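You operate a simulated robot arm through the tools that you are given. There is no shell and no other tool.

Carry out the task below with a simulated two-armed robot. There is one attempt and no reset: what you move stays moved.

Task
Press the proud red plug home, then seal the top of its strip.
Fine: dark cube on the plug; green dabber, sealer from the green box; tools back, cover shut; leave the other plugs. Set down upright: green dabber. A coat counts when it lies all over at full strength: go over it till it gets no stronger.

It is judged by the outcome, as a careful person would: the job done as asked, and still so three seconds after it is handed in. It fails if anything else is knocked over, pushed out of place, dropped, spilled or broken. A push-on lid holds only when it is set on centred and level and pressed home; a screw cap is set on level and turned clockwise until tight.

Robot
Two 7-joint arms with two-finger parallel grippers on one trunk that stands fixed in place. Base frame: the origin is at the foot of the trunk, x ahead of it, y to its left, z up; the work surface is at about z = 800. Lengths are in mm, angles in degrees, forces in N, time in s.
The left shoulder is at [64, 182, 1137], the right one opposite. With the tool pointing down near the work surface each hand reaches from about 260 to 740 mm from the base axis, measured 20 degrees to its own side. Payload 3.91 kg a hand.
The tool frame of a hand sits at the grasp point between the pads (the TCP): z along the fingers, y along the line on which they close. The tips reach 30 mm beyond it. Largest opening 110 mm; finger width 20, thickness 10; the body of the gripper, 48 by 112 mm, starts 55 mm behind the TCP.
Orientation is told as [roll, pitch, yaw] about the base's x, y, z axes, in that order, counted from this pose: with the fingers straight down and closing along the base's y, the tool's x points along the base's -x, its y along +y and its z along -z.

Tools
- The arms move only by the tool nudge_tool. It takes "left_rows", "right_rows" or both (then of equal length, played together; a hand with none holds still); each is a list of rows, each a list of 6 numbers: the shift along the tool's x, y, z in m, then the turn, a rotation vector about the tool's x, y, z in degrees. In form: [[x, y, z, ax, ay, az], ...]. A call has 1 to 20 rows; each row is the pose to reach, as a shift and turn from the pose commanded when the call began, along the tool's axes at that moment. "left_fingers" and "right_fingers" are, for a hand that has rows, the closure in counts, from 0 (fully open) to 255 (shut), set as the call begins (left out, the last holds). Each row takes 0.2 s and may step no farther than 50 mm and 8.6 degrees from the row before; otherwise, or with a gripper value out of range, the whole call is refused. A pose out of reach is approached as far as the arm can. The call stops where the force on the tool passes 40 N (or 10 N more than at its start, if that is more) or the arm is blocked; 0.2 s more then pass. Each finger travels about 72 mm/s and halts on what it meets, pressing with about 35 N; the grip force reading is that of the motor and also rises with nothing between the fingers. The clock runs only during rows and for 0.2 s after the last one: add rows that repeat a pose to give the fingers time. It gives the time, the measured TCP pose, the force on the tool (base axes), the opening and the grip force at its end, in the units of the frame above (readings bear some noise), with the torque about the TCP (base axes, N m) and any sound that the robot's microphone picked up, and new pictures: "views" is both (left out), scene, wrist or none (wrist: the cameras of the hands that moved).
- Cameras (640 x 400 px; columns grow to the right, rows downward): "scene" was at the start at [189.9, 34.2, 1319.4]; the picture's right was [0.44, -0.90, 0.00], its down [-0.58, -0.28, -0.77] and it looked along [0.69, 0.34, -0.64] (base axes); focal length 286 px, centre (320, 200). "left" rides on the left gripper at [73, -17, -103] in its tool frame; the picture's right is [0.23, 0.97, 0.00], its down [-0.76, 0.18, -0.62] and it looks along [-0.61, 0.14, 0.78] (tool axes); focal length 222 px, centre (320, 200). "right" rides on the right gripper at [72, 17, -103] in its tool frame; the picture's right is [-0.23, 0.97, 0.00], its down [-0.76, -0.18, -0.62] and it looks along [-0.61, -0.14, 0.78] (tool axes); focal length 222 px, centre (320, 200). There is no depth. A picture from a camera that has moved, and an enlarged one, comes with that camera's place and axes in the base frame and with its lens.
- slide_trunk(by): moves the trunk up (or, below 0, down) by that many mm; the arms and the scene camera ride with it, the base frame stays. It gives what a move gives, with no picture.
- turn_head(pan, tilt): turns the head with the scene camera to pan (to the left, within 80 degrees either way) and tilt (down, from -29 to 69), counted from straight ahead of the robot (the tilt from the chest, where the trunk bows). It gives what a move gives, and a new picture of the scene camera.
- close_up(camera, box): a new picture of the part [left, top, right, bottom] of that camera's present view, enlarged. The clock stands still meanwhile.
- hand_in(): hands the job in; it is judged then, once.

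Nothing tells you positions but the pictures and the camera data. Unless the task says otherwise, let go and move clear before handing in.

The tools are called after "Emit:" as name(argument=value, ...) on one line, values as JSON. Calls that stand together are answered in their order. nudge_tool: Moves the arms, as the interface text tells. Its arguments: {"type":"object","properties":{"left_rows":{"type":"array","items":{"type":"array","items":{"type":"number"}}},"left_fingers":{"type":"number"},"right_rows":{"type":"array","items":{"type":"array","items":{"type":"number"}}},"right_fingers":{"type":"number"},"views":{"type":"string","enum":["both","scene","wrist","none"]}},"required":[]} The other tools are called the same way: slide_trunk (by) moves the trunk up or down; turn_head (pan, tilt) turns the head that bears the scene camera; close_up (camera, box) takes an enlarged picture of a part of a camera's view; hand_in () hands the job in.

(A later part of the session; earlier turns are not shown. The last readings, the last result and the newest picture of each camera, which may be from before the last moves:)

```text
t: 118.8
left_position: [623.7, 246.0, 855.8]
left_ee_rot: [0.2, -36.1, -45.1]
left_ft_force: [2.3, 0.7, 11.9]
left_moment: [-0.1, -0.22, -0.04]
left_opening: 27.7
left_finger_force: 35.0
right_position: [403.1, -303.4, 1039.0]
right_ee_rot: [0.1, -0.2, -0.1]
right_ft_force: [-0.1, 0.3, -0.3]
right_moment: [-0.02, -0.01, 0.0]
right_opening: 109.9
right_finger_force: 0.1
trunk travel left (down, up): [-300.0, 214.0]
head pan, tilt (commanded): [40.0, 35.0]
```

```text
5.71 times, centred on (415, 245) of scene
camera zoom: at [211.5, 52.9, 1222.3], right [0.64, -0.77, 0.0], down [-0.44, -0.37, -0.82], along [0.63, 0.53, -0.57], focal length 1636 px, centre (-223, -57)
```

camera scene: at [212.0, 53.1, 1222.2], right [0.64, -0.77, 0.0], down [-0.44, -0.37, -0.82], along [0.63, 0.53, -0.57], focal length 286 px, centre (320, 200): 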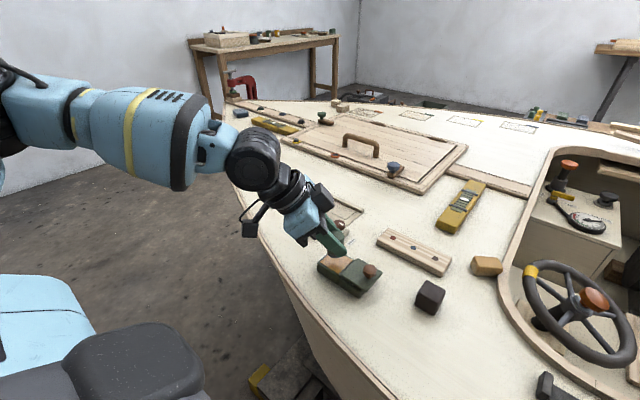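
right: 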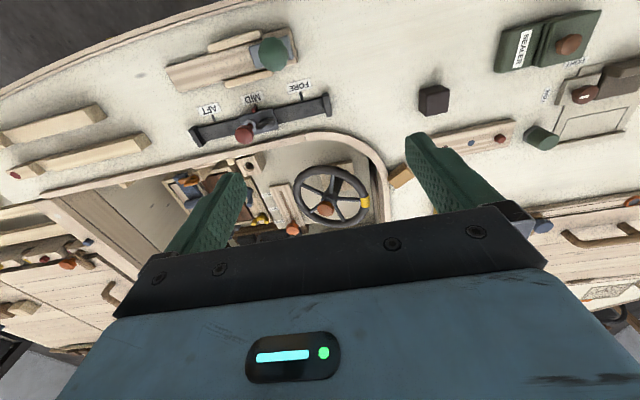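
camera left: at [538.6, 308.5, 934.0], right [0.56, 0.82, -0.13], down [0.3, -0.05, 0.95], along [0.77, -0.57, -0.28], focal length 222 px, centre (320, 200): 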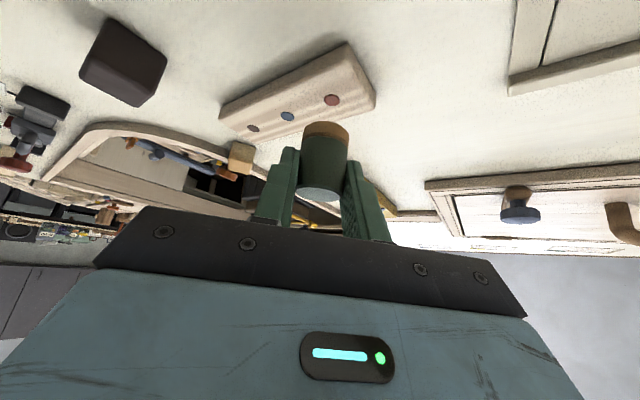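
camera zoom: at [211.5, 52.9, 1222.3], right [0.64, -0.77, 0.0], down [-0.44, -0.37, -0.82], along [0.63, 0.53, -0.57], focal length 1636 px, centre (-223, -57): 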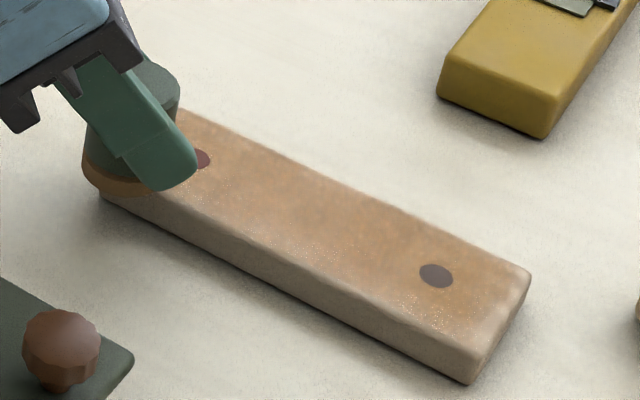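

Emit:
nudge_tool(left_rows=[[-0.00744, 0.00919, 0.0054, 0, 0, 0], [-0.01316, 0.00212, 0.00956, 0, 0, 0], [-0.01888, -0.00495, 0.01371, 0, 0, 0], [-0.0246, -0.01202, 0.01787, 0, 0, 0], [-0.03032, -0.01909, 0.02202, 0, 0, 0], [-0.03605, -0.02617, 0.02618, 0, 0, 0], [-0.04177, -0.03324, 0.03034, 0, 0, 0], [-0.04749, -0.04031, 0.03449, 0, 0, 0], [-0.05321, -0.04738, 0.03865, 0, 0, 0], [-0.05893, -0.05445, 0.0428, 0, 0, 0], [-0.06465, -0.06152, 0.04696, 0, 0, 0], [-0.07037, -0.06859, 0.05112, 0, 0, 0], [-0.07609, -0.07566, 0.05527, 0, 0, 0], [-0.08181, -0.08273, 0.05943, 0, 0, 0], [-0.08925, -0.07354, 0.06483, 0, 0, 0], [-0.08353, -0.06647, 0.06067, 0, 0, 0], [-0.07781, -0.0594, 0.05652, 0, 0, 0], [-0.07209, -0.05233, 0.05236, 0, 0, 0], [-0.06637, -0.04526, 0.04821, 0, 0, 0], [-0.06065, -0.03819, 0.04405, 0, 0, 0]], views="none")

Emit:
nudge_tool(left_rows=[[0.00572, 0.00707, -0.00416, 0, 0, 0], [0.01144, 0.01414, -0.00831, 0, 0, 0], [0.01716, 0.02121, -0.01247, 0, 0, 0], [0.02288, 0.02828, -0.01662, 0, 0, 0], [0.02861, 0.03536, -0.02078, 0, 0, 0], [0.03433, 0.04243, -0.02494, 0, 0, 0], [0.04005, 0.0495, -0.02909, 0, 0, 0], [0.04577, 0.05657, -0.03325, 0, 0, 0], [0.0223, 0.05657, -0.0656, 0, 0, 0], [-0.0013, 0.05657, -0.098, 0, 0, 0]], views="none")

Emit:
close_up(camera="scene", box=[370, 210, 460, 280])

Emit:
close_up(camera="scene", box=[420, 240, 460, 280])

Emit:
close_up(camera="scene", box=[380, 222, 425, 253])

```text
t: 123.0
left_position: [649.8, 166.7, 855.8]
left_ee_rot: [0.1, -36.1, -44.9]
left_ft_force: [-0.9, -3.0, 8.8]
left_moment: [-0.16, -0.03, -0.03]
left_opening: 27.8
left_finger_force: 35.1
right_position: [402.5, -302.9, 1039.8]
right_ee_rot: [0.0, -0.1, 0.0]
right_ft_force: [-0.9, -0.5, -0.9]
right_moment: [0.02, -0.01, 0.04]
right_opening: 110.1
right_finger_force: 0.1
trunk travel left (down, up): [-300.0, 214.0]
head pan, tilt (commanded): [40.0, 35.0]
```

```text
t: 125.2
left_position: [650.3, 247.3, 934.9]
left_ee_rot: [0.1, -35.9, -44.9]
left_ft_force: [-0.2, 0.0, -0.8]
left_moment: [-0.01, -0.02, -0.04]
left_opening: 27.8
left_finger_force: 35.3
right_position: [403.3, -302.1, 1038.8]
right_ee_rot: [0.0, -0.1, 0.0]
right_ft_force: [0.5, 0.6, -0.2]
right_moment: [0.02, 0.0, 0.02]
right_opening: 110.2
right_finger_force: 0.1
trunk travel left (down, up): [-300.0, 214.0]
head pan, tilt (commanded): [40.0, 35.0]
```

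```text
5.71 times, centred on (415, 245) of scene
camera zoom: at [212.0, 53.1, 1222.1], right [0.64, -0.77, 0.0], down [-0.44, -0.37, -0.82], along [0.63, 0.53, -0.57], focal length 1636 px, centre (-223, -57)
```

zoom: 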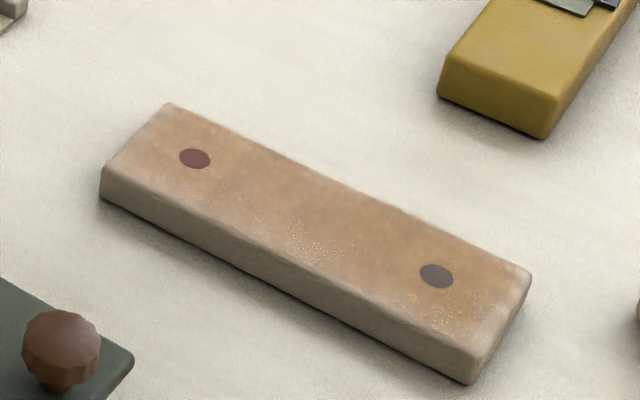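

```text
10.00 times, centred on (440, 260) of scene
camera zoom: at [212.0, 53.1, 1222.1], right [0.64, -0.77, 0.0], down [-0.44, -0.37, -0.82], along [0.63, 0.53, -0.57], focal length 2864 px, centre (-880, -400)
```

zoom: 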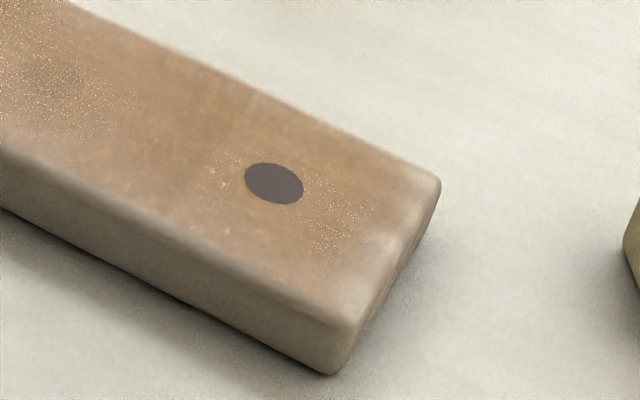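

```text
12.90 times, centred on (402, 238) of scene
camera zoom: at [212.0, 53.1, 1222.1], right [0.64, -0.77, 0.0], down [-0.44, -0.37, -0.82], along [0.63, 0.53, -0.57], focal length 3695 px, centre (-744, -284)
```

zoom: 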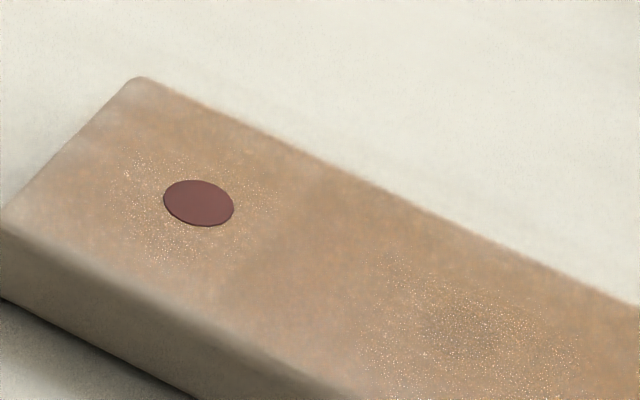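

The coat looks about the same as before this round in the middle, so it may be near full strength. I'll inspect it from the wrist camera, edges included.

Emit:
close_up(camera="left", box=[200, 40, 400, 220])

Emit:
close_up(camera="left", box=[230, 40, 360, 130])

```text
2.22 times, centred on (300, 130) of left
camera zoom: at [552.3, 319.8, 976.6], right [0.56, 0.82, -0.13], down [0.3, -0.05, 0.95], along [0.77, -0.57, -0.28], focal length 494 px, centre (364, 356)
```

zoom: 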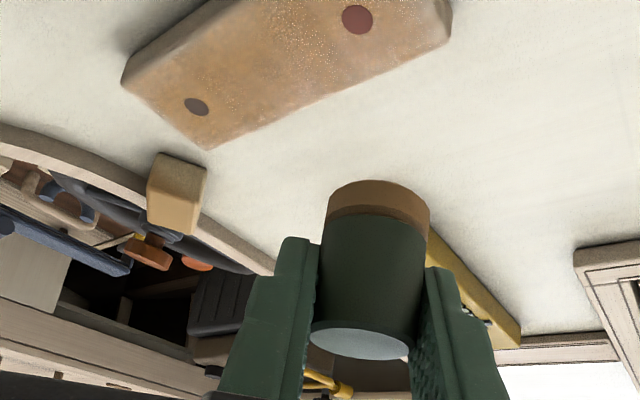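

```text
4.44 times, centred on (295, 85) of left
camera zoom: at [552.3, 319.8, 976.6], right [0.56, 0.82, -0.13], down [0.3, -0.05, 0.95], along [0.77, -0.57, -0.28], focal length 987 px, centre (431, 711)
```

zoom: 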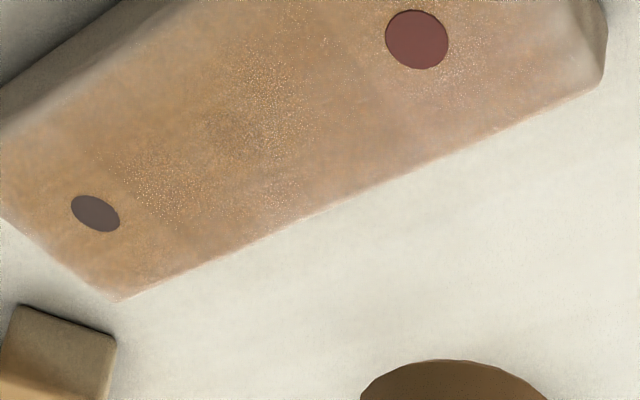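

The coat looks fairly even. I'll reload once more and do another full round, a little beyond the previous edges, so I can compare whether it gets any stronger.

Emit:
nudge_tool(left_rows=[[0.03005, -0.0196, -0.0095, 0, 0, 0], [0.0601, -0.03925, -0.01895, 0, 0, 0], [0.09015, -0.0589, -0.0284, 0, 0, 0], [0.1202, -0.0785, -0.0379, 0, 0, 0], [0.1367, -0.0785, -0.0152, 0, 0, 0], [0.1381, -0.0785, -0.0132, 0, 0, 0], [0.1381, -0.0785, -0.0132, 0, 0, 0]], views="none")

Emit:
close_up(camera="scene", box=[300, 210, 400, 300])

Emit:
close_up(camera="scene", box=[370, 215, 415, 245])

```text
t: 126.8
left_position: [509.8, 274.0, 866.2]
left_ee_rot: [0.1, -36.1, -45.1]
left_ft_force: [-2.1, 0.4, 6.7]
left_moment: [-0.07, 0.01, -0.02]
left_opening: 28.1
left_finger_force: 35.2
right_position: [402.8, -304.1, 1038.2]
right_ee_rot: [-0.1, -0.1, -0.1]
right_ft_force: [-0.5, -0.4, -0.3]
right_moment: [0.02, 0.01, 0.0]
right_opening: 109.7
right_finger_force: 0.0
trunk travel left (down, up): [-300.0, 214.0]
head pan, tilt (commanded): [40.0, 35.0]
```

```text
4.44 times, centred on (350, 255) of scene
camera zoom: at [211.6, 52.9, 1222.3], right [0.64, -0.77, 0.0], down [-0.44, -0.37, -0.82], along [0.63, 0.53, -0.57], focal length 1273 px, centre (187, -44)
```

zoom: 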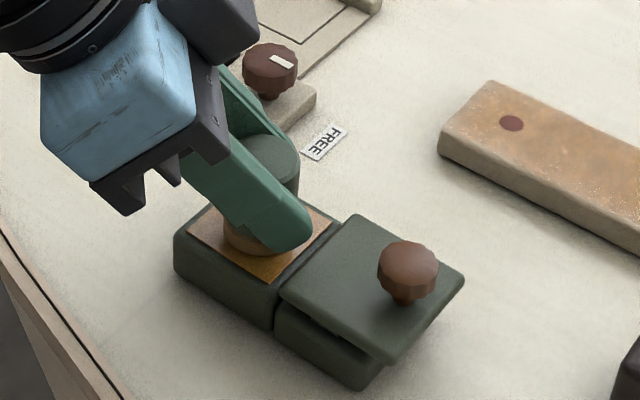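

```text
13.33 times, centred on (392, 230) of scene
camera zoom: at [211.6, 52.9, 1222.3], right [0.64, -0.77, 0.0], down [-0.44, -0.37, -0.82], along [0.63, 0.53, -0.57], focal length 3818 px, centre (-647, -200)
```

zoom: 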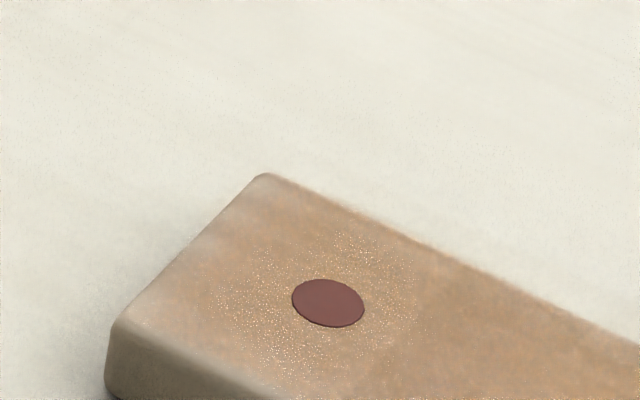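

There's a faint step: the end zones beyond the outer plugs are a bit lighter than the middle. I'll scrub the left end zone crosswise with the fresh load.

Emit:
nudge_tool(left_rows=[[-0.0176, 0, -0.0243, 0, 0, 0], [-0.0445, 0.0205, -0.0048, 0, 0, 0], [-0.0714, 0.041, 0.0148, 0, 0, 0], [-0.0983, 0.0615, 0.0343, 0, 0, 0], [-0.0807, 0.0615, 0.0586, 0, 0, 0], [-0.0748, 0.0615, 0.0667, 0, 0, 0], [-0.0805, 0.0686, 0.0709, 0, 0, 0], [-0.0862, 0.0756, 0.075, 0, 0, 0], [-0.092, 0.0827, 0.0792, 0, 0, 0], [-0.0977, 0.0898, 0.0833, 0, 0, 0], [-0.1034, 0.0827, 0.0875, 0, 0, 0], [-0.0977, 0.0756, 0.0833, 0, 0, 0], [-0.092, 0.0686, 0.0792, 0, 0, 0], [-0.0862, 0.0615, 0.075, 0, 0, 0], [-0.0805, 0.0544, 0.0709, 0, 0, 0], [-0.0862, 0.0474, 0.075, 0, 0, 0], [-0.092, 0.0544, 0.0792, 0, 0, 0], [-0.0977, 0.0615, 0.0833, 0, 0, 0], [-0.1034, 0.0686, 0.0875, 0, 0, 0], [-0.1091, 0.0757, 0.0916, 0, 0, 0]], views="none")

Emit:
nudge_tool(left_rows=[[-0.00572, -0.00707, 0.00416, 0, 0, 0], [0, -0.01414, 0, 0, 0, 0], [0.00572, -0.02121, -0.00416, 0, 0, 0], [0.01144, -0.02828, -0.00831, 0, 0, 0], [0.01716, -0.03536, -0.01247, 0, 0, 0], [0.01144, -0.04243, -0.00831, 0, 0, 0], [0.00572, -0.03536, -0.00416, 0, 0, 0], [0, -0.02828, 0, 0, 0, 0], [-0.00572, -0.02121, 0.00416, 0, 0, 0], [-0.01144, -0.01414, 0.00831, 0, 0, 0], [-0.00572, -0.00707, 0.00416, 0, 0, 0], [0, 0, 0, 0, 0, 0], [0.00572, 0.00707, -0.00416, 0, 0, 0], [0.01144, 0.01414, -0.00831, 0, 0, 0], [0.01716, 0.00707, -0.01247, 0, 0, 0], [0.02288, 0, -0.01662, 0, 0, 0], [0.02861, -0.00707, -0.02078, 0, 0, 0], [0.03433, -0.01414, -0.02494, 0, 0, 0], [0.02861, -0.02121, -0.02078, 0, 0, 0], [0.02288, -0.02828, -0.01662, 0, 0, 0]], views="none")

Emit:
close_up(camera="scene", box=[370, 210, 460, 280])

```text
t: 131.1
left_position: [664.0, 228.0, 855.6]
left_ee_rot: [0.1, -36.1, -45.0]
left_ft_force: [-4.9, -0.9, 14.6]
left_moment: [-0.22, 0.09, -0.03]
left_opening: 27.9
left_finger_force: 35.2
right_position: [401.4, -302.6, 1039.0]
right_ee_rot: [0.1, -0.1, 0.0]
right_ft_force: [0.0, -1.0, -0.9]
right_moment: [0.01, -0.01, 0.01]
right_opening: 109.9
right_finger_force: 0.1
trunk travel left (down, up): [-300.0, 214.0]
head pan, tilt (commanded): [40.0, 35.0]
```

```text
t: 135.2
left_position: [622.9, 227.6, 856.4]
left_ee_rot: [0.1, -36.0, -44.9]
left_ft_force: [0.5, 3.3, 10.7]
left_moment: [0.02, -0.12, 0.04]
left_opening: 28.1
left_finger_force: 35.1
right_position: [401.9, -303.4, 1039.1]
right_ee_rot: [0.1, -0.2, 0.0]
right_ft_force: [-1.0, -0.5, -0.5]
right_moment: [0.0, 0.01, 0.0]
right_opening: 110.4
right_finger_force: 0.0
trunk travel left (down, up): [-300.0, 214.0]
head pan, tilt (commanded): [40.0, 35.0]
```

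```text
5.71 times, centred on (415, 245) of scene
camera zoom: at [211.2, 53.1, 1222.3], right [0.64, -0.77, 0.0], down [-0.44, -0.37, -0.82], along [0.63, 0.53, -0.57], focal length 1636 px, centre (-223, -57)
```

zoom: 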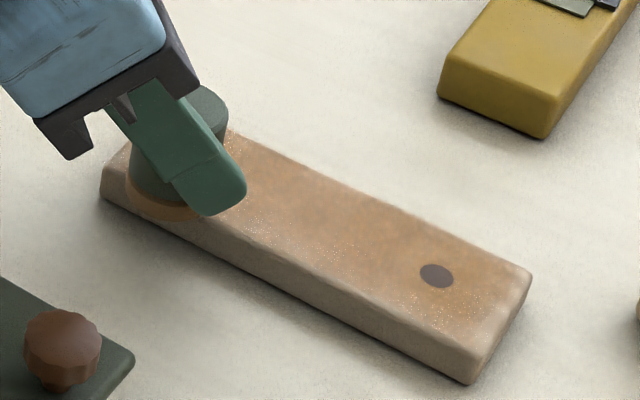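

Emit:
nudge_tool(left_rows=[[-0.00572, -0.00707, 0.00416, 0, 0, 0], [-0.01144, -0.01414, 0.00831, 0, 0, 0], [-0.01716, -0.02121, 0.01247, 0, 0, 0], [-0.02288, -0.02828, 0.01662, 0, 0, 0], [-0.02861, -0.03536, 0.02078, 0, 0, 0], [-0.03433, -0.04243, 0.02494, 0, 0, 0], [-0.04005, -0.0495, 0.02909, 0, 0, 0], [-0.04577, -0.05657, 0.03325, 0, 0, 0], [-0.05149, -0.0495, 0.0374, 0, 0, 0], [-0.05721, -0.04243, 0.04156, 0, 0, 0], [-0.06293, -0.03536, 0.04572, 0, 0, 0], [-0.06865, -0.02828, 0.04987, 0, 0, 0], [-0.07437, -0.03536, 0.05403, 0, 0, 0], [-0.06865, -0.04243, 0.04987, 0, 0, 0], [-0.06293, -0.0495, 0.04572, 0, 0, 0], [-0.05721, -0.05657, 0.04156, 0, 0, 0], [-0.05149, -0.06364, 0.0374, 0, 0, 0], [-0.05721, -0.07071, 0.04156, 0, 0, 0], [-0.06293, -0.06364, 0.04572, 0, 0, 0], [-0.06865, -0.05657, 0.04987, 0, 0, 0]], views="none")

Emit:
nudge_tool(left_rows=[[-0.00572, 0.00707, 0.00416, 0, 0, 0], [-0.01144, 0.01414, 0.00831, 0, 0, 0], [-0.01716, 0.00707, 0.01247, 0, 0, 0], [-0.01144, 0, 0.00831, 0, 0, 0], [-0.00572, -0.00707, 0.00416, 0, 0, 0], [0, -0.01414, 0, 0, 0, 0], [0.00572, -0.02121, -0.00416, 0, 0, 0], [0.004, -0.02333, -0.00291, 0, 0, 0], [-0.00172, -0.01626, 0.00125, 0, 0, 0], [-0.00744, -0.00919, 0.00541, 0, 0, 0], [-0.01316, -0.00212, 0.00956, 0, 0, 0], [-0.01888, 0.00495, 0.01372, 0, 0, 0], [-0.01316, 0.01202, 0.00956, 0, 0, 0], [-0.00744, 0.01909, 0.00541, 0, 0, 0], [-0.00172, 0.01202, 0.00125, 0, 0, 0], [0.004, 0.00495, -0.00291, 0, 0, 0], [0.00972, -0.00212, -0.00706, 0, 0, 0], [0.01544, -0.00919, -0.01122, 0, 0, 0], [0.00972, -0.01626, -0.00706, 0, 0, 0], [0.004, -0.02333, -0.00291, 0, 0, 0]], views="none")

Emit:
close_up(camera="scene", box=[370, 210, 460, 280])

```text
t: 139.4
left_position: [642.5, 129.0, 856.4]
left_ee_rot: [0.0, -36.1, -45.0]
left_ft_force: [-2.5, -0.5, 8.2]
left_moment: [-0.08, 0.04, -0.03]
left_opening: 27.8
left_finger_force: 34.8
right_position: [402.0, -304.5, 1040.3]
right_ee_rot: [0.0, 0.0, 0.0]
right_ft_force: [0.2, 0.4, 0.5]
right_moment: [-0.03, -0.01, -0.01]
right_opening: 110.2
right_finger_force: 0.0
trunk travel left (down, up): [-300.0, 214.0]
head pan, tilt (commanded): [40.0, 35.0]
```

```text
t: 143.7
left_position: [624.7, 115.4, 855.6]
left_ee_rot: [0.1, -36.1, -44.9]
left_ft_force: [-0.4, 1.6, 8.7]
left_moment: [0.07, -0.14, 0.03]
left_opening: 27.9
left_finger_force: 34.8
right_position: [402.3, -302.0, 1038.4]
right_ee_rot: [0.0, -0.1, 0.0]
right_ft_force: [0.6, 0.4, -0.1]
right_moment: [-0.01, 0.0, 0.0]
right_opening: 110.2
right_finger_force: 0.1
trunk travel left (down, up): [-300.0, 214.0]
head pan, tilt (commanded): [40.0, 35.0]
```

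```text
5.71 times, centred on (415, 245) of scene
camera zoom: at [211.3, 53.2, 1222.3], right [0.64, -0.77, 0.0], down [-0.44, -0.37, -0.82], along [0.63, 0.53, -0.57], focal length 1636 px, centre (-223, -57)
```

zoom: 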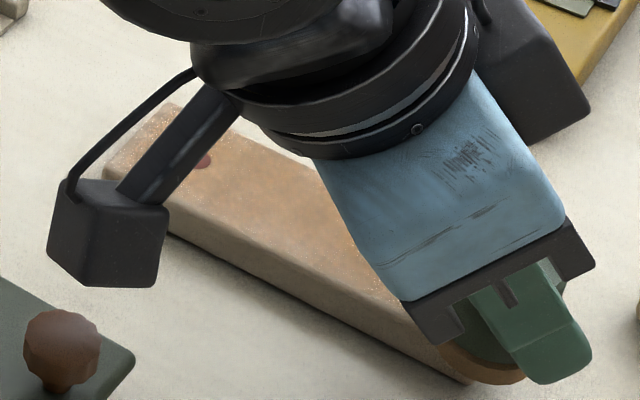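

Emit:
nudge_tool(left_rows=[[-0.0235, 0, -0.0324, 0, 0, 0], [0.0078, 0.0065, -0.0552, 0, 0, 0], [0.0391, 0.013, -0.078, 0, 0, 0], [0.0704, 0.0195, -0.1008, 0, 0, 0], [0.1017, 0.026, -0.1236, 0, 0, 0], [0.1332, 0.0325, -0.1462, 0, 0, 0], [0.1332, 0.0325, -0.1462, 0, 0, 0]], views="none")

Emit:
close_up(camera="scene", box=[370, 210, 460, 280])

Emit:
close_up(camera="scene", box=[370, 215, 415, 245])

Emit:
close_up(camera="scene", box=[420, 240, 460, 280])

```text
t: 145.2
left_position: [510.5, 273.7, 894.3]
left_ee_rot: [0.1, -36.0, -45.0]
left_ft_force: [0.0, 0.7, -0.3]
left_moment: [0.01, 0.01, -0.01]
left_opening: 28.1
left_finger_force: 34.6
right_position: [403.9, -304.3, 1037.6]
right_ee_rot: [0.0, -0.1, 0.0]
right_ft_force: [-0.1, 0.4, -0.3]
right_moment: [-0.01, 0.02, 0.01]
right_opening: 110.1
right_finger_force: 0.0
trunk travel left (down, up): [-300.0, 214.0]
head pan, tilt (commanded): [40.0, 35.0]
```

```text
5.71 times, centred on (415, 245) of scene
camera zoom: at [212.5, 52.7, 1222.1], right [0.64, -0.77, 0.0], down [-0.44, -0.37, -0.82], along [0.63, 0.53, -0.57], focal length 1636 px, centre (-223, -57)
```

zoom: 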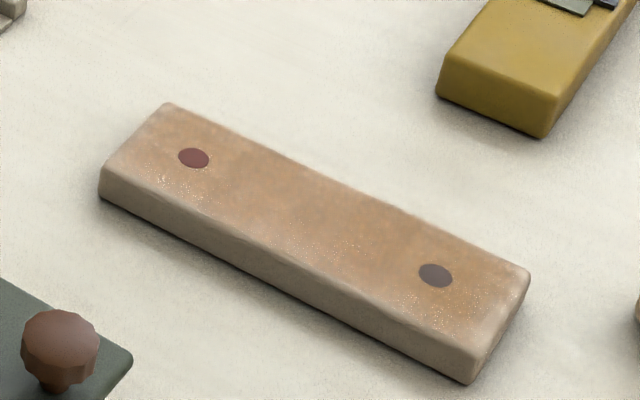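

```text
13.33 times, centred on (392, 230) of scene
camera zoom: at [212.5, 52.7, 1222.1], right [0.64, -0.77, 0.0], down [-0.44, -0.37, -0.82], along [0.63, 0.53, -0.57], focal length 3818 px, centre (-647, -200)
```

zoom: 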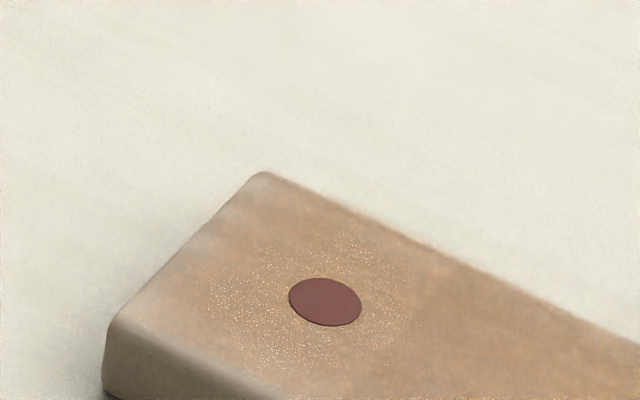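

```text
10.00 times, centred on (440, 260) of scene
camera zoom: at [212.5, 52.7, 1222.1], right [0.64, -0.77, 0.0], down [-0.44, -0.37, -0.82], along [0.63, 0.53, -0.57], focal length 2864 px, centre (-880, -400)
```

zoom: 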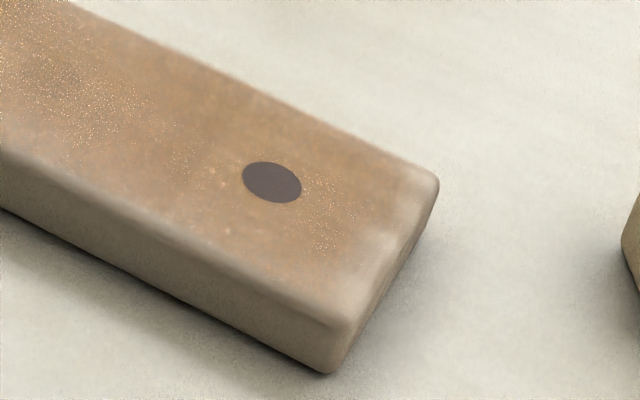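

Compared with before this round, the ends look unchanged, so it seems saturated. I'll check the faint blue-plug shading and mid-strip against my earlier close-up as a finer test.

Emit:
close_up(camera="scene", box=[400, 230, 440, 258])

Emit:
close_up(camera="scene", box=[380, 222, 425, 253])

Emit:
close_up(camera="left", box=[320, 120, 480, 230])

```text
14.29 times, centred on (420, 244) of scene
camera zoom: at [212.5, 52.7, 1222.1], right [0.64, -0.77, 0.0], down [-0.44, -0.37, -0.82], along [0.63, 0.53, -0.57], focal length 4091 px, centre (-1109, -429)
```

zoom: 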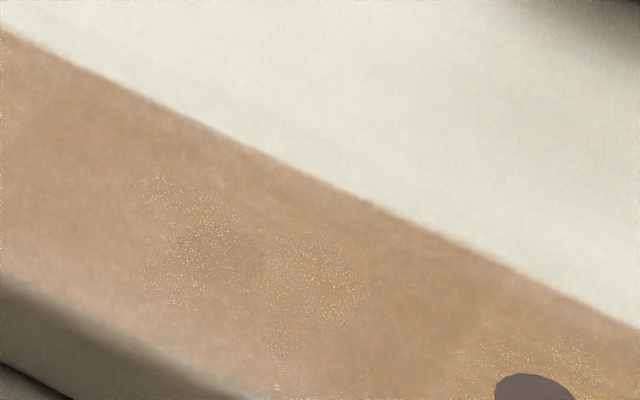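

```text
12.90 times, centred on (402, 238) of scene
camera zoom: at [212.5, 52.7, 1222.1], right [0.64, -0.77, 0.0], down [-0.44, -0.37, -0.82], along [0.63, 0.53, -0.57], focal length 3695 px, centre (-744, -284)
```

zoom: 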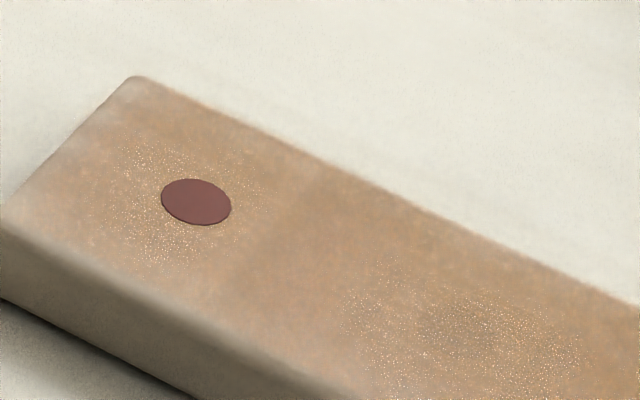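

```text
3.64 times, centred on (400, 175) of left
camera zoom: at [412.4, 345.1, 935.1], right [0.56, 0.82, -0.13], down [0.3, -0.05, 0.95], along [0.77, -0.57, -0.28], focal length 808 px, centre (29, 291)
```

zoom: 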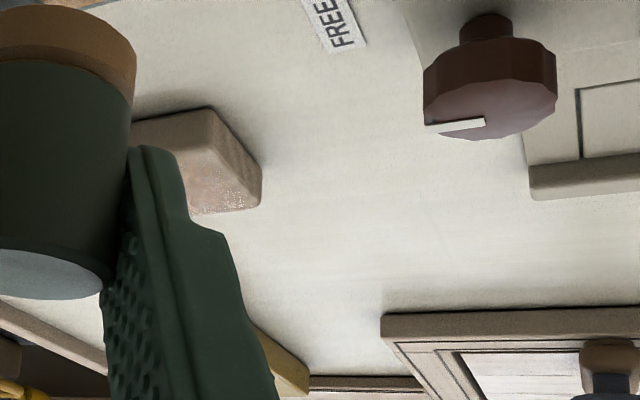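

Mid-strip is unchanged from the first round, so it's saturated, but a faint seam leaves the end zones slightly lighter. I'll reload and work the left end again, right out over its edge and corners, to see whether it can still get stronger.

Emit:
nudge_tool(left_rows=[[0.0165, 0, 0.0227, 0, 0, 0], [0.0179, 0, 0.0247, 0, 0, 0], [0.0179, 0, 0.0247, 0, 0, 0], [0, 0, 0, 0, 0, 0], [-0.0251, 0.021, 0.0182, 0, 0, 0], [-0.0502, 0.0419, 0.0365, 0, 0, 0], [-0.0753, 0.0629, 0.0547, 0, 0, 0], [-0.0606, 0.0629, 0.0749, 0, 0, 0], [-0.0515, 0.0629, 0.0875, 0, 0, 0], [-0.0544, 0.0665, 0.0896, 0, 0, 0], [-0.0573, 0.0701, 0.0917, 0, 0, 0], [-0.0603, 0.0737, 0.0939, 0, 0, 0], [-0.0632, 0.0773, 0.096, 0, 0, 0], [-0.0661, 0.0809, 0.0981, 0, 0, 0], [-0.069, 0.0846, 0.1002, 0, 0, 0], [-0.0719, 0.0882, 0.1023, 0, 0, 0], [-0.0749, 0.0918, 0.1045, 0, 0, 0], [-0.0778, 0.0954, 0.1066, 0, 0, 0], [-0.0812, 0.0912, 0.1091, 0, 0, 0], [-0.0783, 0.0876, 0.107, 0, 0, 0]], views="none")

Emit:
nudge_tool(left_rows=[[0.00572, -0.00707, -0.00416, 0, 0, 0], [0.01144, -0.01414, -0.00831, 0, 0, 0], [0.01716, -0.02121, -0.01247, 0, 0, 0], [0.02288, -0.02828, -0.01662, 0, 0, 0], [0.01945, -0.03252, -0.01413, 0, 0, 0], [0.01373, -0.02545, -0.00997, 0, 0, 0], [0.00801, -0.01838, -0.00582, 0, 0, 0], [0.00229, -0.01131, -0.00166, 0, 0, 0], [-0.00343, -0.00424, 0.00249, 0, 0, 0], [-0.00686, -0.00848, 0.00498, 0, 0, 0], [-0.00114, -0.01555, 0.00082, 0, 0, 0], [0.00458, -0.02262, -0.00333, 0, 0, 0], [0.0103, -0.02969, -0.00749, 0, 0, 0], [0.01602, -0.03676, -0.01164, 0, 0, 0], [0.02117, -0.0304, -0.01538, 0, 0, 0], [0.02632, -0.02404, -0.01912, 0, 0, 0], [0.0028, -0.02404, -0.0515, 0, 0, 0], [-0.0207, -0.02404, -0.0839, 0, 0, 0]], views="none")

Emit:
close_up(camera="scene", box=[370, 210, 460, 280])

Emit:
close_up(camera="scene", box=[380, 222, 425, 253])

```text
t: 149.4
left_position: [661.2, 247.0, 854.9]
left_ee_rot: [0.1, -36.0, -45.1]
left_ft_force: [2.6, 0.2, 9.4]
left_moment: [-0.14, -0.21, 0.02]
left_opening: 27.9
left_finger_force: 35.4
right_position: [402.1, -302.5, 1039.7]
right_ee_rot: [0.0, -0.1, 0.1]
right_ft_force: [0.5, 0.3, 0.2]
right_moment: [0.0, -0.01, -0.01]
right_opening: 110.1
right_finger_force: 0.0
trunk travel left (down, up): [-300.0, 214.0]
head pan, tilt (commanded): [40.0, 35.0]
```

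```text
t: 153.2
left_position: [620.3, 253.2, 934.0]
left_ee_rot: [0.0, -35.9, -44.8]
left_ft_force: [0.9, 0.8, -0.2]
left_moment: [0.03, 0.0, 0.02]
left_opening: 28.2
left_finger_force: 35.1
right_position: [404.0, -302.7, 1037.8]
right_ee_rot: [0.0, -0.1, 0.0]
right_ft_force: [-0.2, -0.2, 0.7]
right_moment: [-0.01, 0.02, 0.01]
right_opening: 110.2
right_finger_force: 0.0
trunk travel left (down, up): [-300.0, 214.0]
head pan, tilt (commanded): [40.0, 35.0]
```

```text
5.71 times, centred on (415, 245) of scene
camera zoom: at [212.0, 53.1, 1222.1], right [0.64, -0.77, 0.0], down [-0.44, -0.37, -0.82], along [0.63, 0.53, -0.57], focal length 1636 px, centre (-223, -57)
```

zoom: 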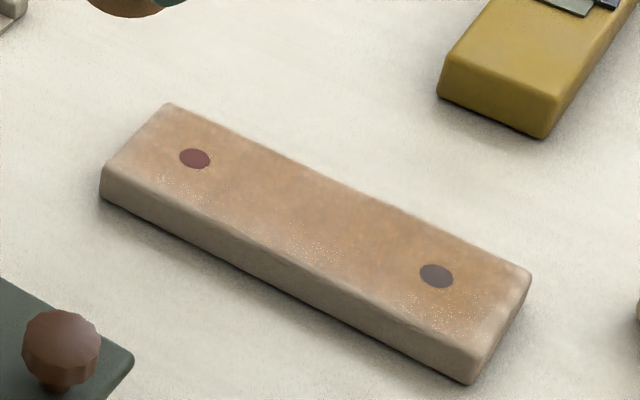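

```text
12.90 times, centred on (402, 238) of scene
camera zoom: at [212.0, 53.1, 1222.1], right [0.64, -0.77, 0.0], down [-0.44, -0.37, -0.82], along [0.63, 0.53, -0.57], focal length 3695 px, centre (-744, -284)
```

zoom: 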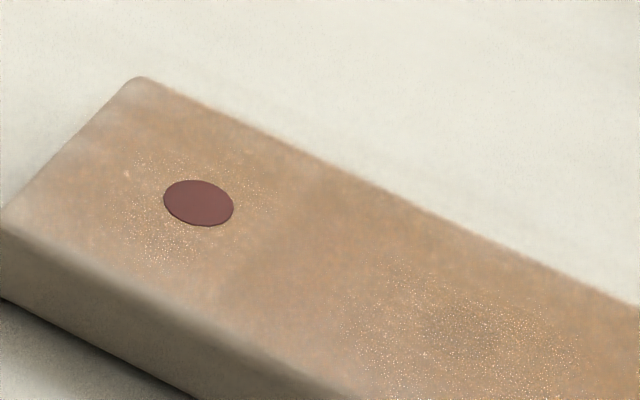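

No change at all, even right over the edge, so the coat is at full strength and no pass makes it stronger. Returning the dabber upright to its home spot.

Emit:
nudge_tool(left_rows=[[0.0146, 0.0295, 0.0172, 0, 0, 0], [0.0292, 0.059, 0.0344, 0, 0, 0], [0.0439, 0.059, 0.0546, 0, 0, 0], [0.0533, 0.059, 0.0676, 0, 0, 0], [0.0533, 0.059, 0.0676, 0, 0, 0]], views="both")

Emit:
close_up(camera="scene", box=[330, 180, 410, 240])

Emit:
close_up(camera="left", box=[220, 30, 420, 230])

```text
t: 154.4
left_position: [660.8, 298.9, 850.4]
left_ee_rot: [0.1, -36.0, -45.0]
left_ft_force: [-0.6, -0.4, -0.1]
left_moment: [-0.02, 0.0, 0.03]
left_opening: 27.9
left_finger_force: 35.5
right_position: [402.8, -302.8, 1039.3]
right_ee_rot: [0.1, -0.1, -0.1]
right_ft_force: [0.1, -0.1, 0.3]
right_moment: [-0.02, -0.02, -0.03]
right_opening: 109.9
right_finger_force: 0.0
trunk travel left (down, up): [-300.0, 214.0]
head pan, tilt (commanded): [40.0, 35.0]
camera scene: at [212.1, 53.1, 1222.2], right [0.64, -0.77, 0.0], down [-0.44, -0.37, -0.82], along [0.63, 0.53, -0.57], focal length 286 px, centre (320, 200)
camera left: at [563.6, 370.4, 890.8], right [0.56, 0.82, -0.13], down [0.3, -0.05, 0.95], along [0.77, -0.57, -0.28], focal length 222 px, centre (320, 200)
```

scene: 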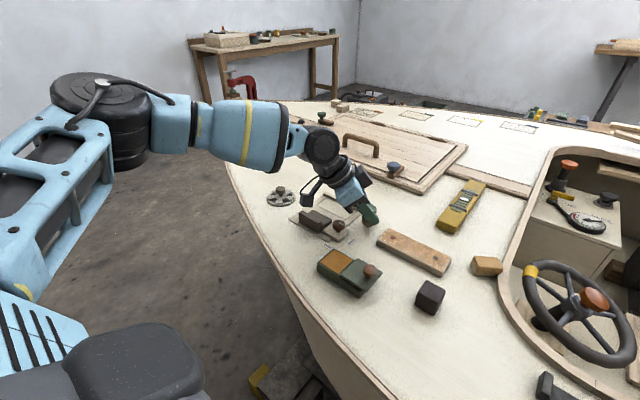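
left: 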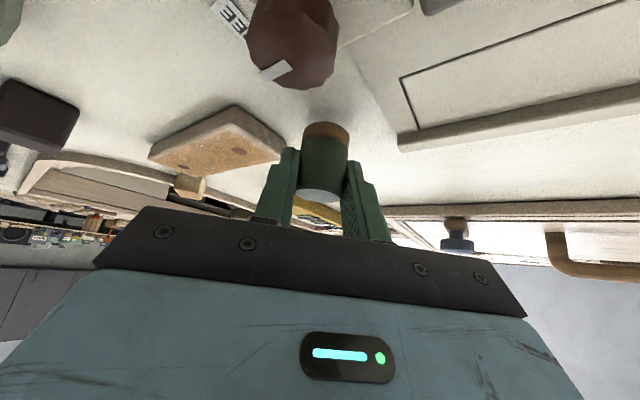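

```text
6.67 times, centred on (370, 210) of scene
camera zoom: at [212.1, 53.1, 1222.2], right [0.64, -0.77, 0.0], down [-0.44, -0.37, -0.82], along [0.63, 0.53, -0.57], focal length 1909 px, centre (-13, 133)
```

zoom: 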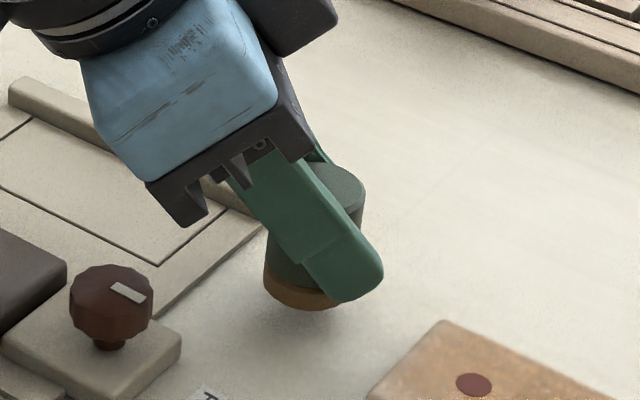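

```text
2.00 times, centred on (320, 130) of left
camera zoom: at [563.6, 370.4, 890.8], right [0.56, 0.82, -0.13], down [0.3, -0.05, 0.95], along [0.77, -0.57, -0.28], focal length 444 px, centre (320, 340)
```

zoom: 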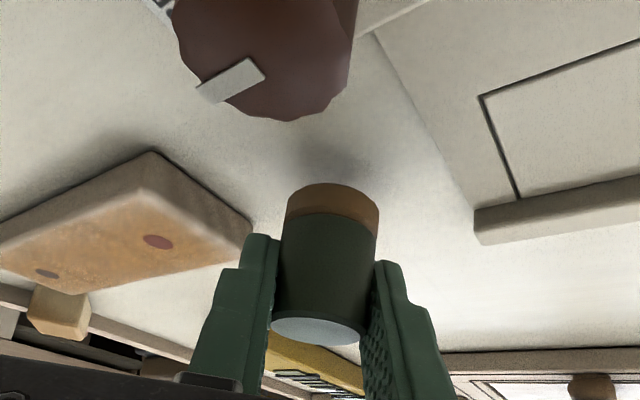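

Emit:
nudge_tool(left_rows=[[0.0047, 0, 0.0065, 0, 0, 0], [0.0053, 0, 0.0073, 0, 0, 0], [0.0059, 0, 0.0081, 0, 0, 0], [0.0059, 0, 0.0081, 0, 0, 0]], views="none")

Emit:
close_up(camera="scene", box=[330, 180, 410, 240])

```text
t: 155.4
left_position: [660.3, 297.7, 838.4]
left_ee_rot: [0.1, -36.1, -45.0]
left_ft_force: [0.3, 0.5, 1.1]
left_moment: [-0.03, 0.0, 0.01]
left_opening: 27.9
left_finger_force: 34.9
right_position: [402.3, -304.6, 1039.1]
right_ee_rot: [0.0, 0.0, 0.0]
right_ft_force: [0.4, -0.3, -0.7]
right_moment: [-0.03, -0.01, -0.01]
right_opening: 110.3
right_finger_force: 0.0
trunk travel left (down, up): [-300.0, 214.0]
head pan, tilt (commanded): [40.0, 35.0]
```

```text
6.67 times, centred on (370, 210) of scene
camera zoom: at [212.1, 53.1, 1222.1], right [0.64, -0.77, 0.0], down [-0.44, -0.37, -0.82], along [0.63, 0.53, -0.57], focal length 1909 px, centre (-13, 133)
```

zoom: 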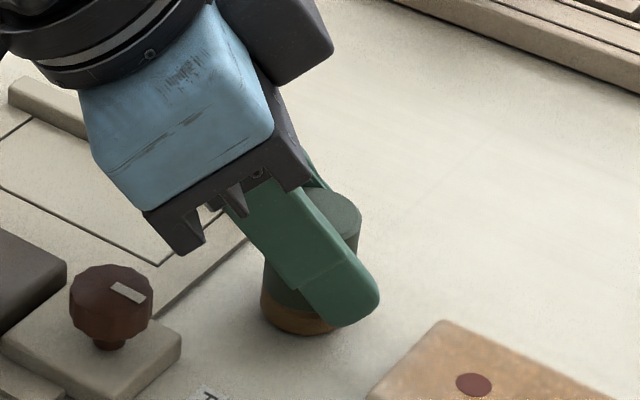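

Emit:
nudge_tool(left_rows=[[0.0, -0.0007, 0.0006, 0, 0, 0], [0.0002, -0.0007, 0.0012, 0, 0, 0], [0.0002, -0.0007, 0.0012, 0, 0, 0]], views="none")

```text
t: 156.2
left_position: [661.0, 297.7, 838.8]
left_ee_rot: [0.2, -36.1, -44.9]
left_ft_force: [-0.8, 2.7, 9.1]
left_moment: [-0.06, -0.02, -0.01]
left_opening: 28.2
left_finger_force: 35.3
right_position: [402.2, -303.0, 1039.6]
right_ee_rot: [0.0, -0.1, 0.1]
right_ft_force: [0.5, 0.7, -1.1]
right_moment: [-0.04, 0.0, 0.02]
right_opening: 110.2
right_finger_force: 0.2
trunk travel left (down, up): [-300.0, 214.0]
head pan, tilt (commanded): [40.0, 35.0]
```

The dabber is firmly on the deck. Easing the load and opening the fingers.

Emit:
nudge_tool(left_rows=[[-0.0004, 0, -0.0006, 0, 0, 0], [-0.0004, 0, -0.0006, 0, 0, 0]], views="none")

Emit:
nudge_tool(left_rows=[[0, 0, 0, 0, 0, 0], [0, 0, 0, 0, 0, 0], [0, 0, 0, 0, 0, 0]], left_fingers=140, views="none")

Emit:
close_up(camera="left", box=[220, 30, 420, 230])

Emit:
close_up(camera="scene", box=[330, 180, 410, 240])

```text
t: 156.8
left_position: [661.1, 296.6, 838.9]
left_ee_rot: [0.2, -36.2, -45.0]
left_ft_force: [2.1, 2.8, 9.2]
left_moment: [-0.12, -0.14, 0.03]
left_opening: 28.1
left_finger_force: 35.0
right_position: [402.8, -303.3, 1039.1]
right_ee_rot: [0.0, -0.1, 0.0]
right_ft_force: [-0.6, 0.1, 0.5]
right_moment: [-0.02, 0.0, -0.01]
right_opening: 109.9
right_finger_force: 0.1
trunk travel left (down, up): [-300.0, 214.0]
head pan, tilt (commanded): [40.0, 35.0]
```

```text
t: 157.7
left_position: [660.1, 297.5, 838.2]
left_ee_rot: [0.1, -36.1, -45.0]
left_ft_force: [-0.1, 0.1, -0.2]
left_moment: [0.03, -0.01, 0.01]
left_opening: 49.6
left_finger_force: 0.0
right_position: [403.7, -302.8, 1038.9]
right_ee_rot: [0.0, -0.2, 0.1]
right_ft_force: [0.1, 0.1, 0.1]
right_moment: [-0.03, 0.01, -0.01]
right_opening: 109.9
right_finger_force: 0.0
trunk travel left (down, up): [-300.0, 214.0]
head pan, tilt (commanded): [40.0, 35.0]
```

```text
2.00 times, centred on (320, 130) of left
camera zoom: at [563.3, 369.6, 879.1], right [0.56, 0.82, -0.13], down [0.3, -0.05, 0.95], along [0.77, -0.57, -0.28], focal length 444 px, centre (320, 340)
```

zoom: 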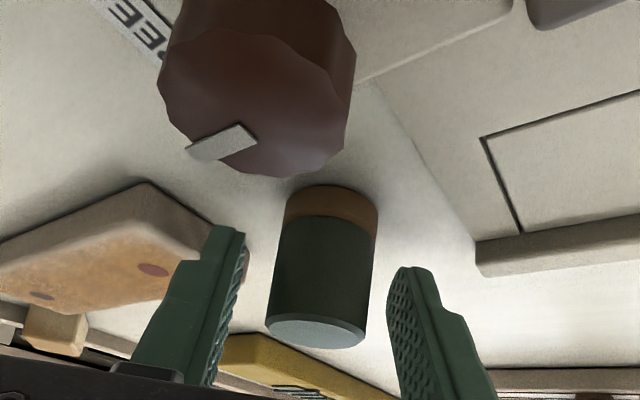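

```text
6.67 times, centred on (370, 210) of scene
camera zoom: at [212.1, 53.1, 1222.1], right [0.64, -0.77, 0.0], down [-0.44, -0.37, -0.82], along [0.63, 0.53, -0.57], focal length 1909 px, centre (-13, 133)
```

zoom: 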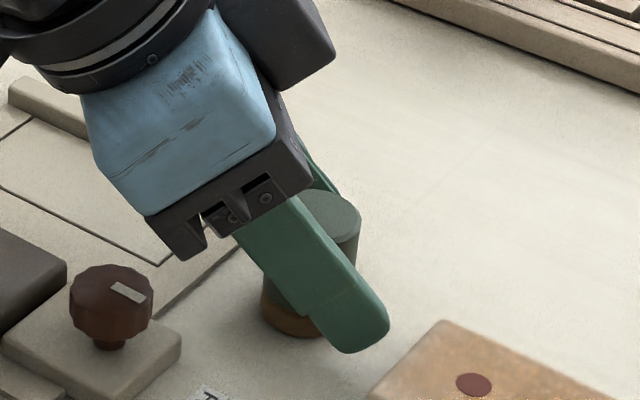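

The dabber stands upright, free of the fingers. Rising straight up and checking it.

Emit:
nudge_tool(left_rows=[[-0.0206, 0, -0.0283, 0, 0, 0], [-0.0411, 0, -0.0566, 0, 0, 0], [-0.0646, 0, -0.089, 0, 0, 0], [-0.0646, 0, -0.089, 0, 0, 0]], views="scene")

Emit:
close_up(camera="scene", box=[330, 170, 460, 280])

```text
t: 158.7
left_position: [660.7, 296.6, 946.4]
left_ee_rot: [0.0, -36.0, -44.9]
left_ft_force: [-0.1, 0.4, 0.4]
left_moment: [-0.01, 0.02, 0.01]
left_opening: 49.5
left_finger_force: 0.1
right_position: [403.7, -302.9, 1039.5]
right_ee_rot: [0.0, 0.0, 0.1]
right_ft_force: [0.3, 0.8, 0.0]
right_moment: [0.03, -0.06, 0.03]
right_opening: 109.9
right_finger_force: 0.0
trunk travel left (down, up): [-300.0, 214.0]
head pan, tilt (commanded): [40.0, 35.0]
camera scene: at [212.5, 53.3, 1222.0], right [0.64, -0.77, 0.0], down [-0.44, -0.37, -0.82], along [0.63, 0.53, -0.57], focal length 286 px, centre (320, 200)
```

scene: 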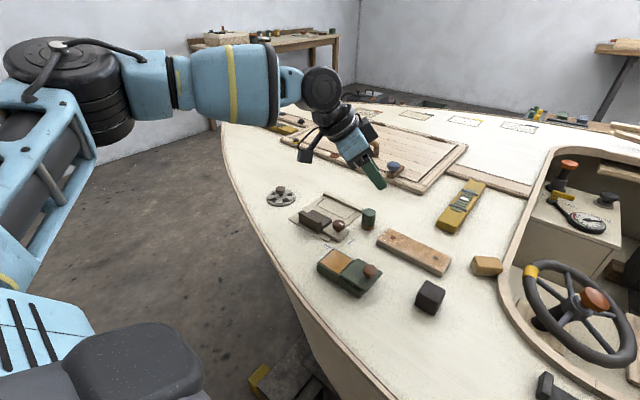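

```text
3.64 times, centred on (395, 225) of scene
camera zoom: at [212.5, 53.3, 1222.0], right [0.64, -0.77, 0.0], down [-0.44, -0.37, -0.82], along [0.63, 0.53, -0.57], focal length 1041 px, centre (47, 109)
```

zoom: 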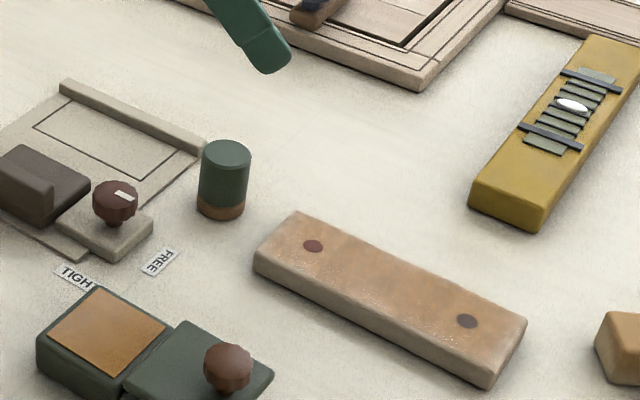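

The dabber is home. Before closing the box, one more close look at the strip's edges in this clear view.

Emit:
close_up(camera="scene", box=[374, 225, 414, 253])

Emit:
close_up(camera="scene", box=[400, 240, 452, 278])

Emit:
close_up(camera="left", box=[160, 20, 340, 150])

```text
14.29 times, centred on (394, 239) of scene
camera zoom: at [212.5, 53.3, 1222.0], right [0.64, -0.77, 0.0], down [-0.44, -0.37, -0.82], along [0.63, 0.53, -0.57], focal length 4091 px, centre (-737, -357)
```

zoom: 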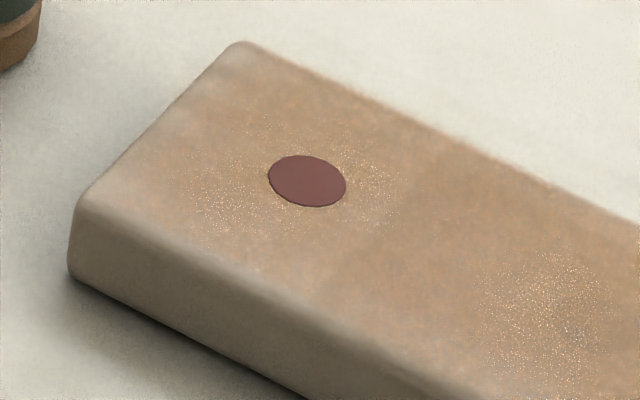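

```text
10.53 times, centred on (426, 259) of scene
camera zoom: at [212.5, 53.3, 1222.0], right [0.64, -0.77, 0.0], down [-0.44, -0.37, -0.82], along [0.63, 0.53, -0.57], focal length 3014 px, centre (-796, -421)
```

zoom: 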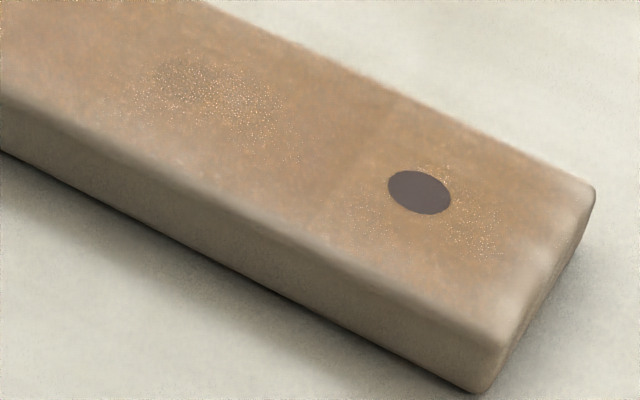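

```text
3.08 times, centred on (250, 85) of left
camera zoom: at [562.1, 369.4, 988.9], right [0.56, 0.82, -0.13], down [0.3, -0.05, 0.95], along [0.77, -0.57, -0.28], focal length 684 px, centre (535, 554)
```

zoom: 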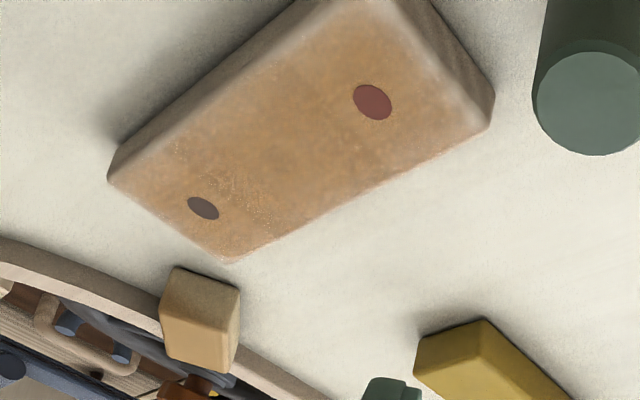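

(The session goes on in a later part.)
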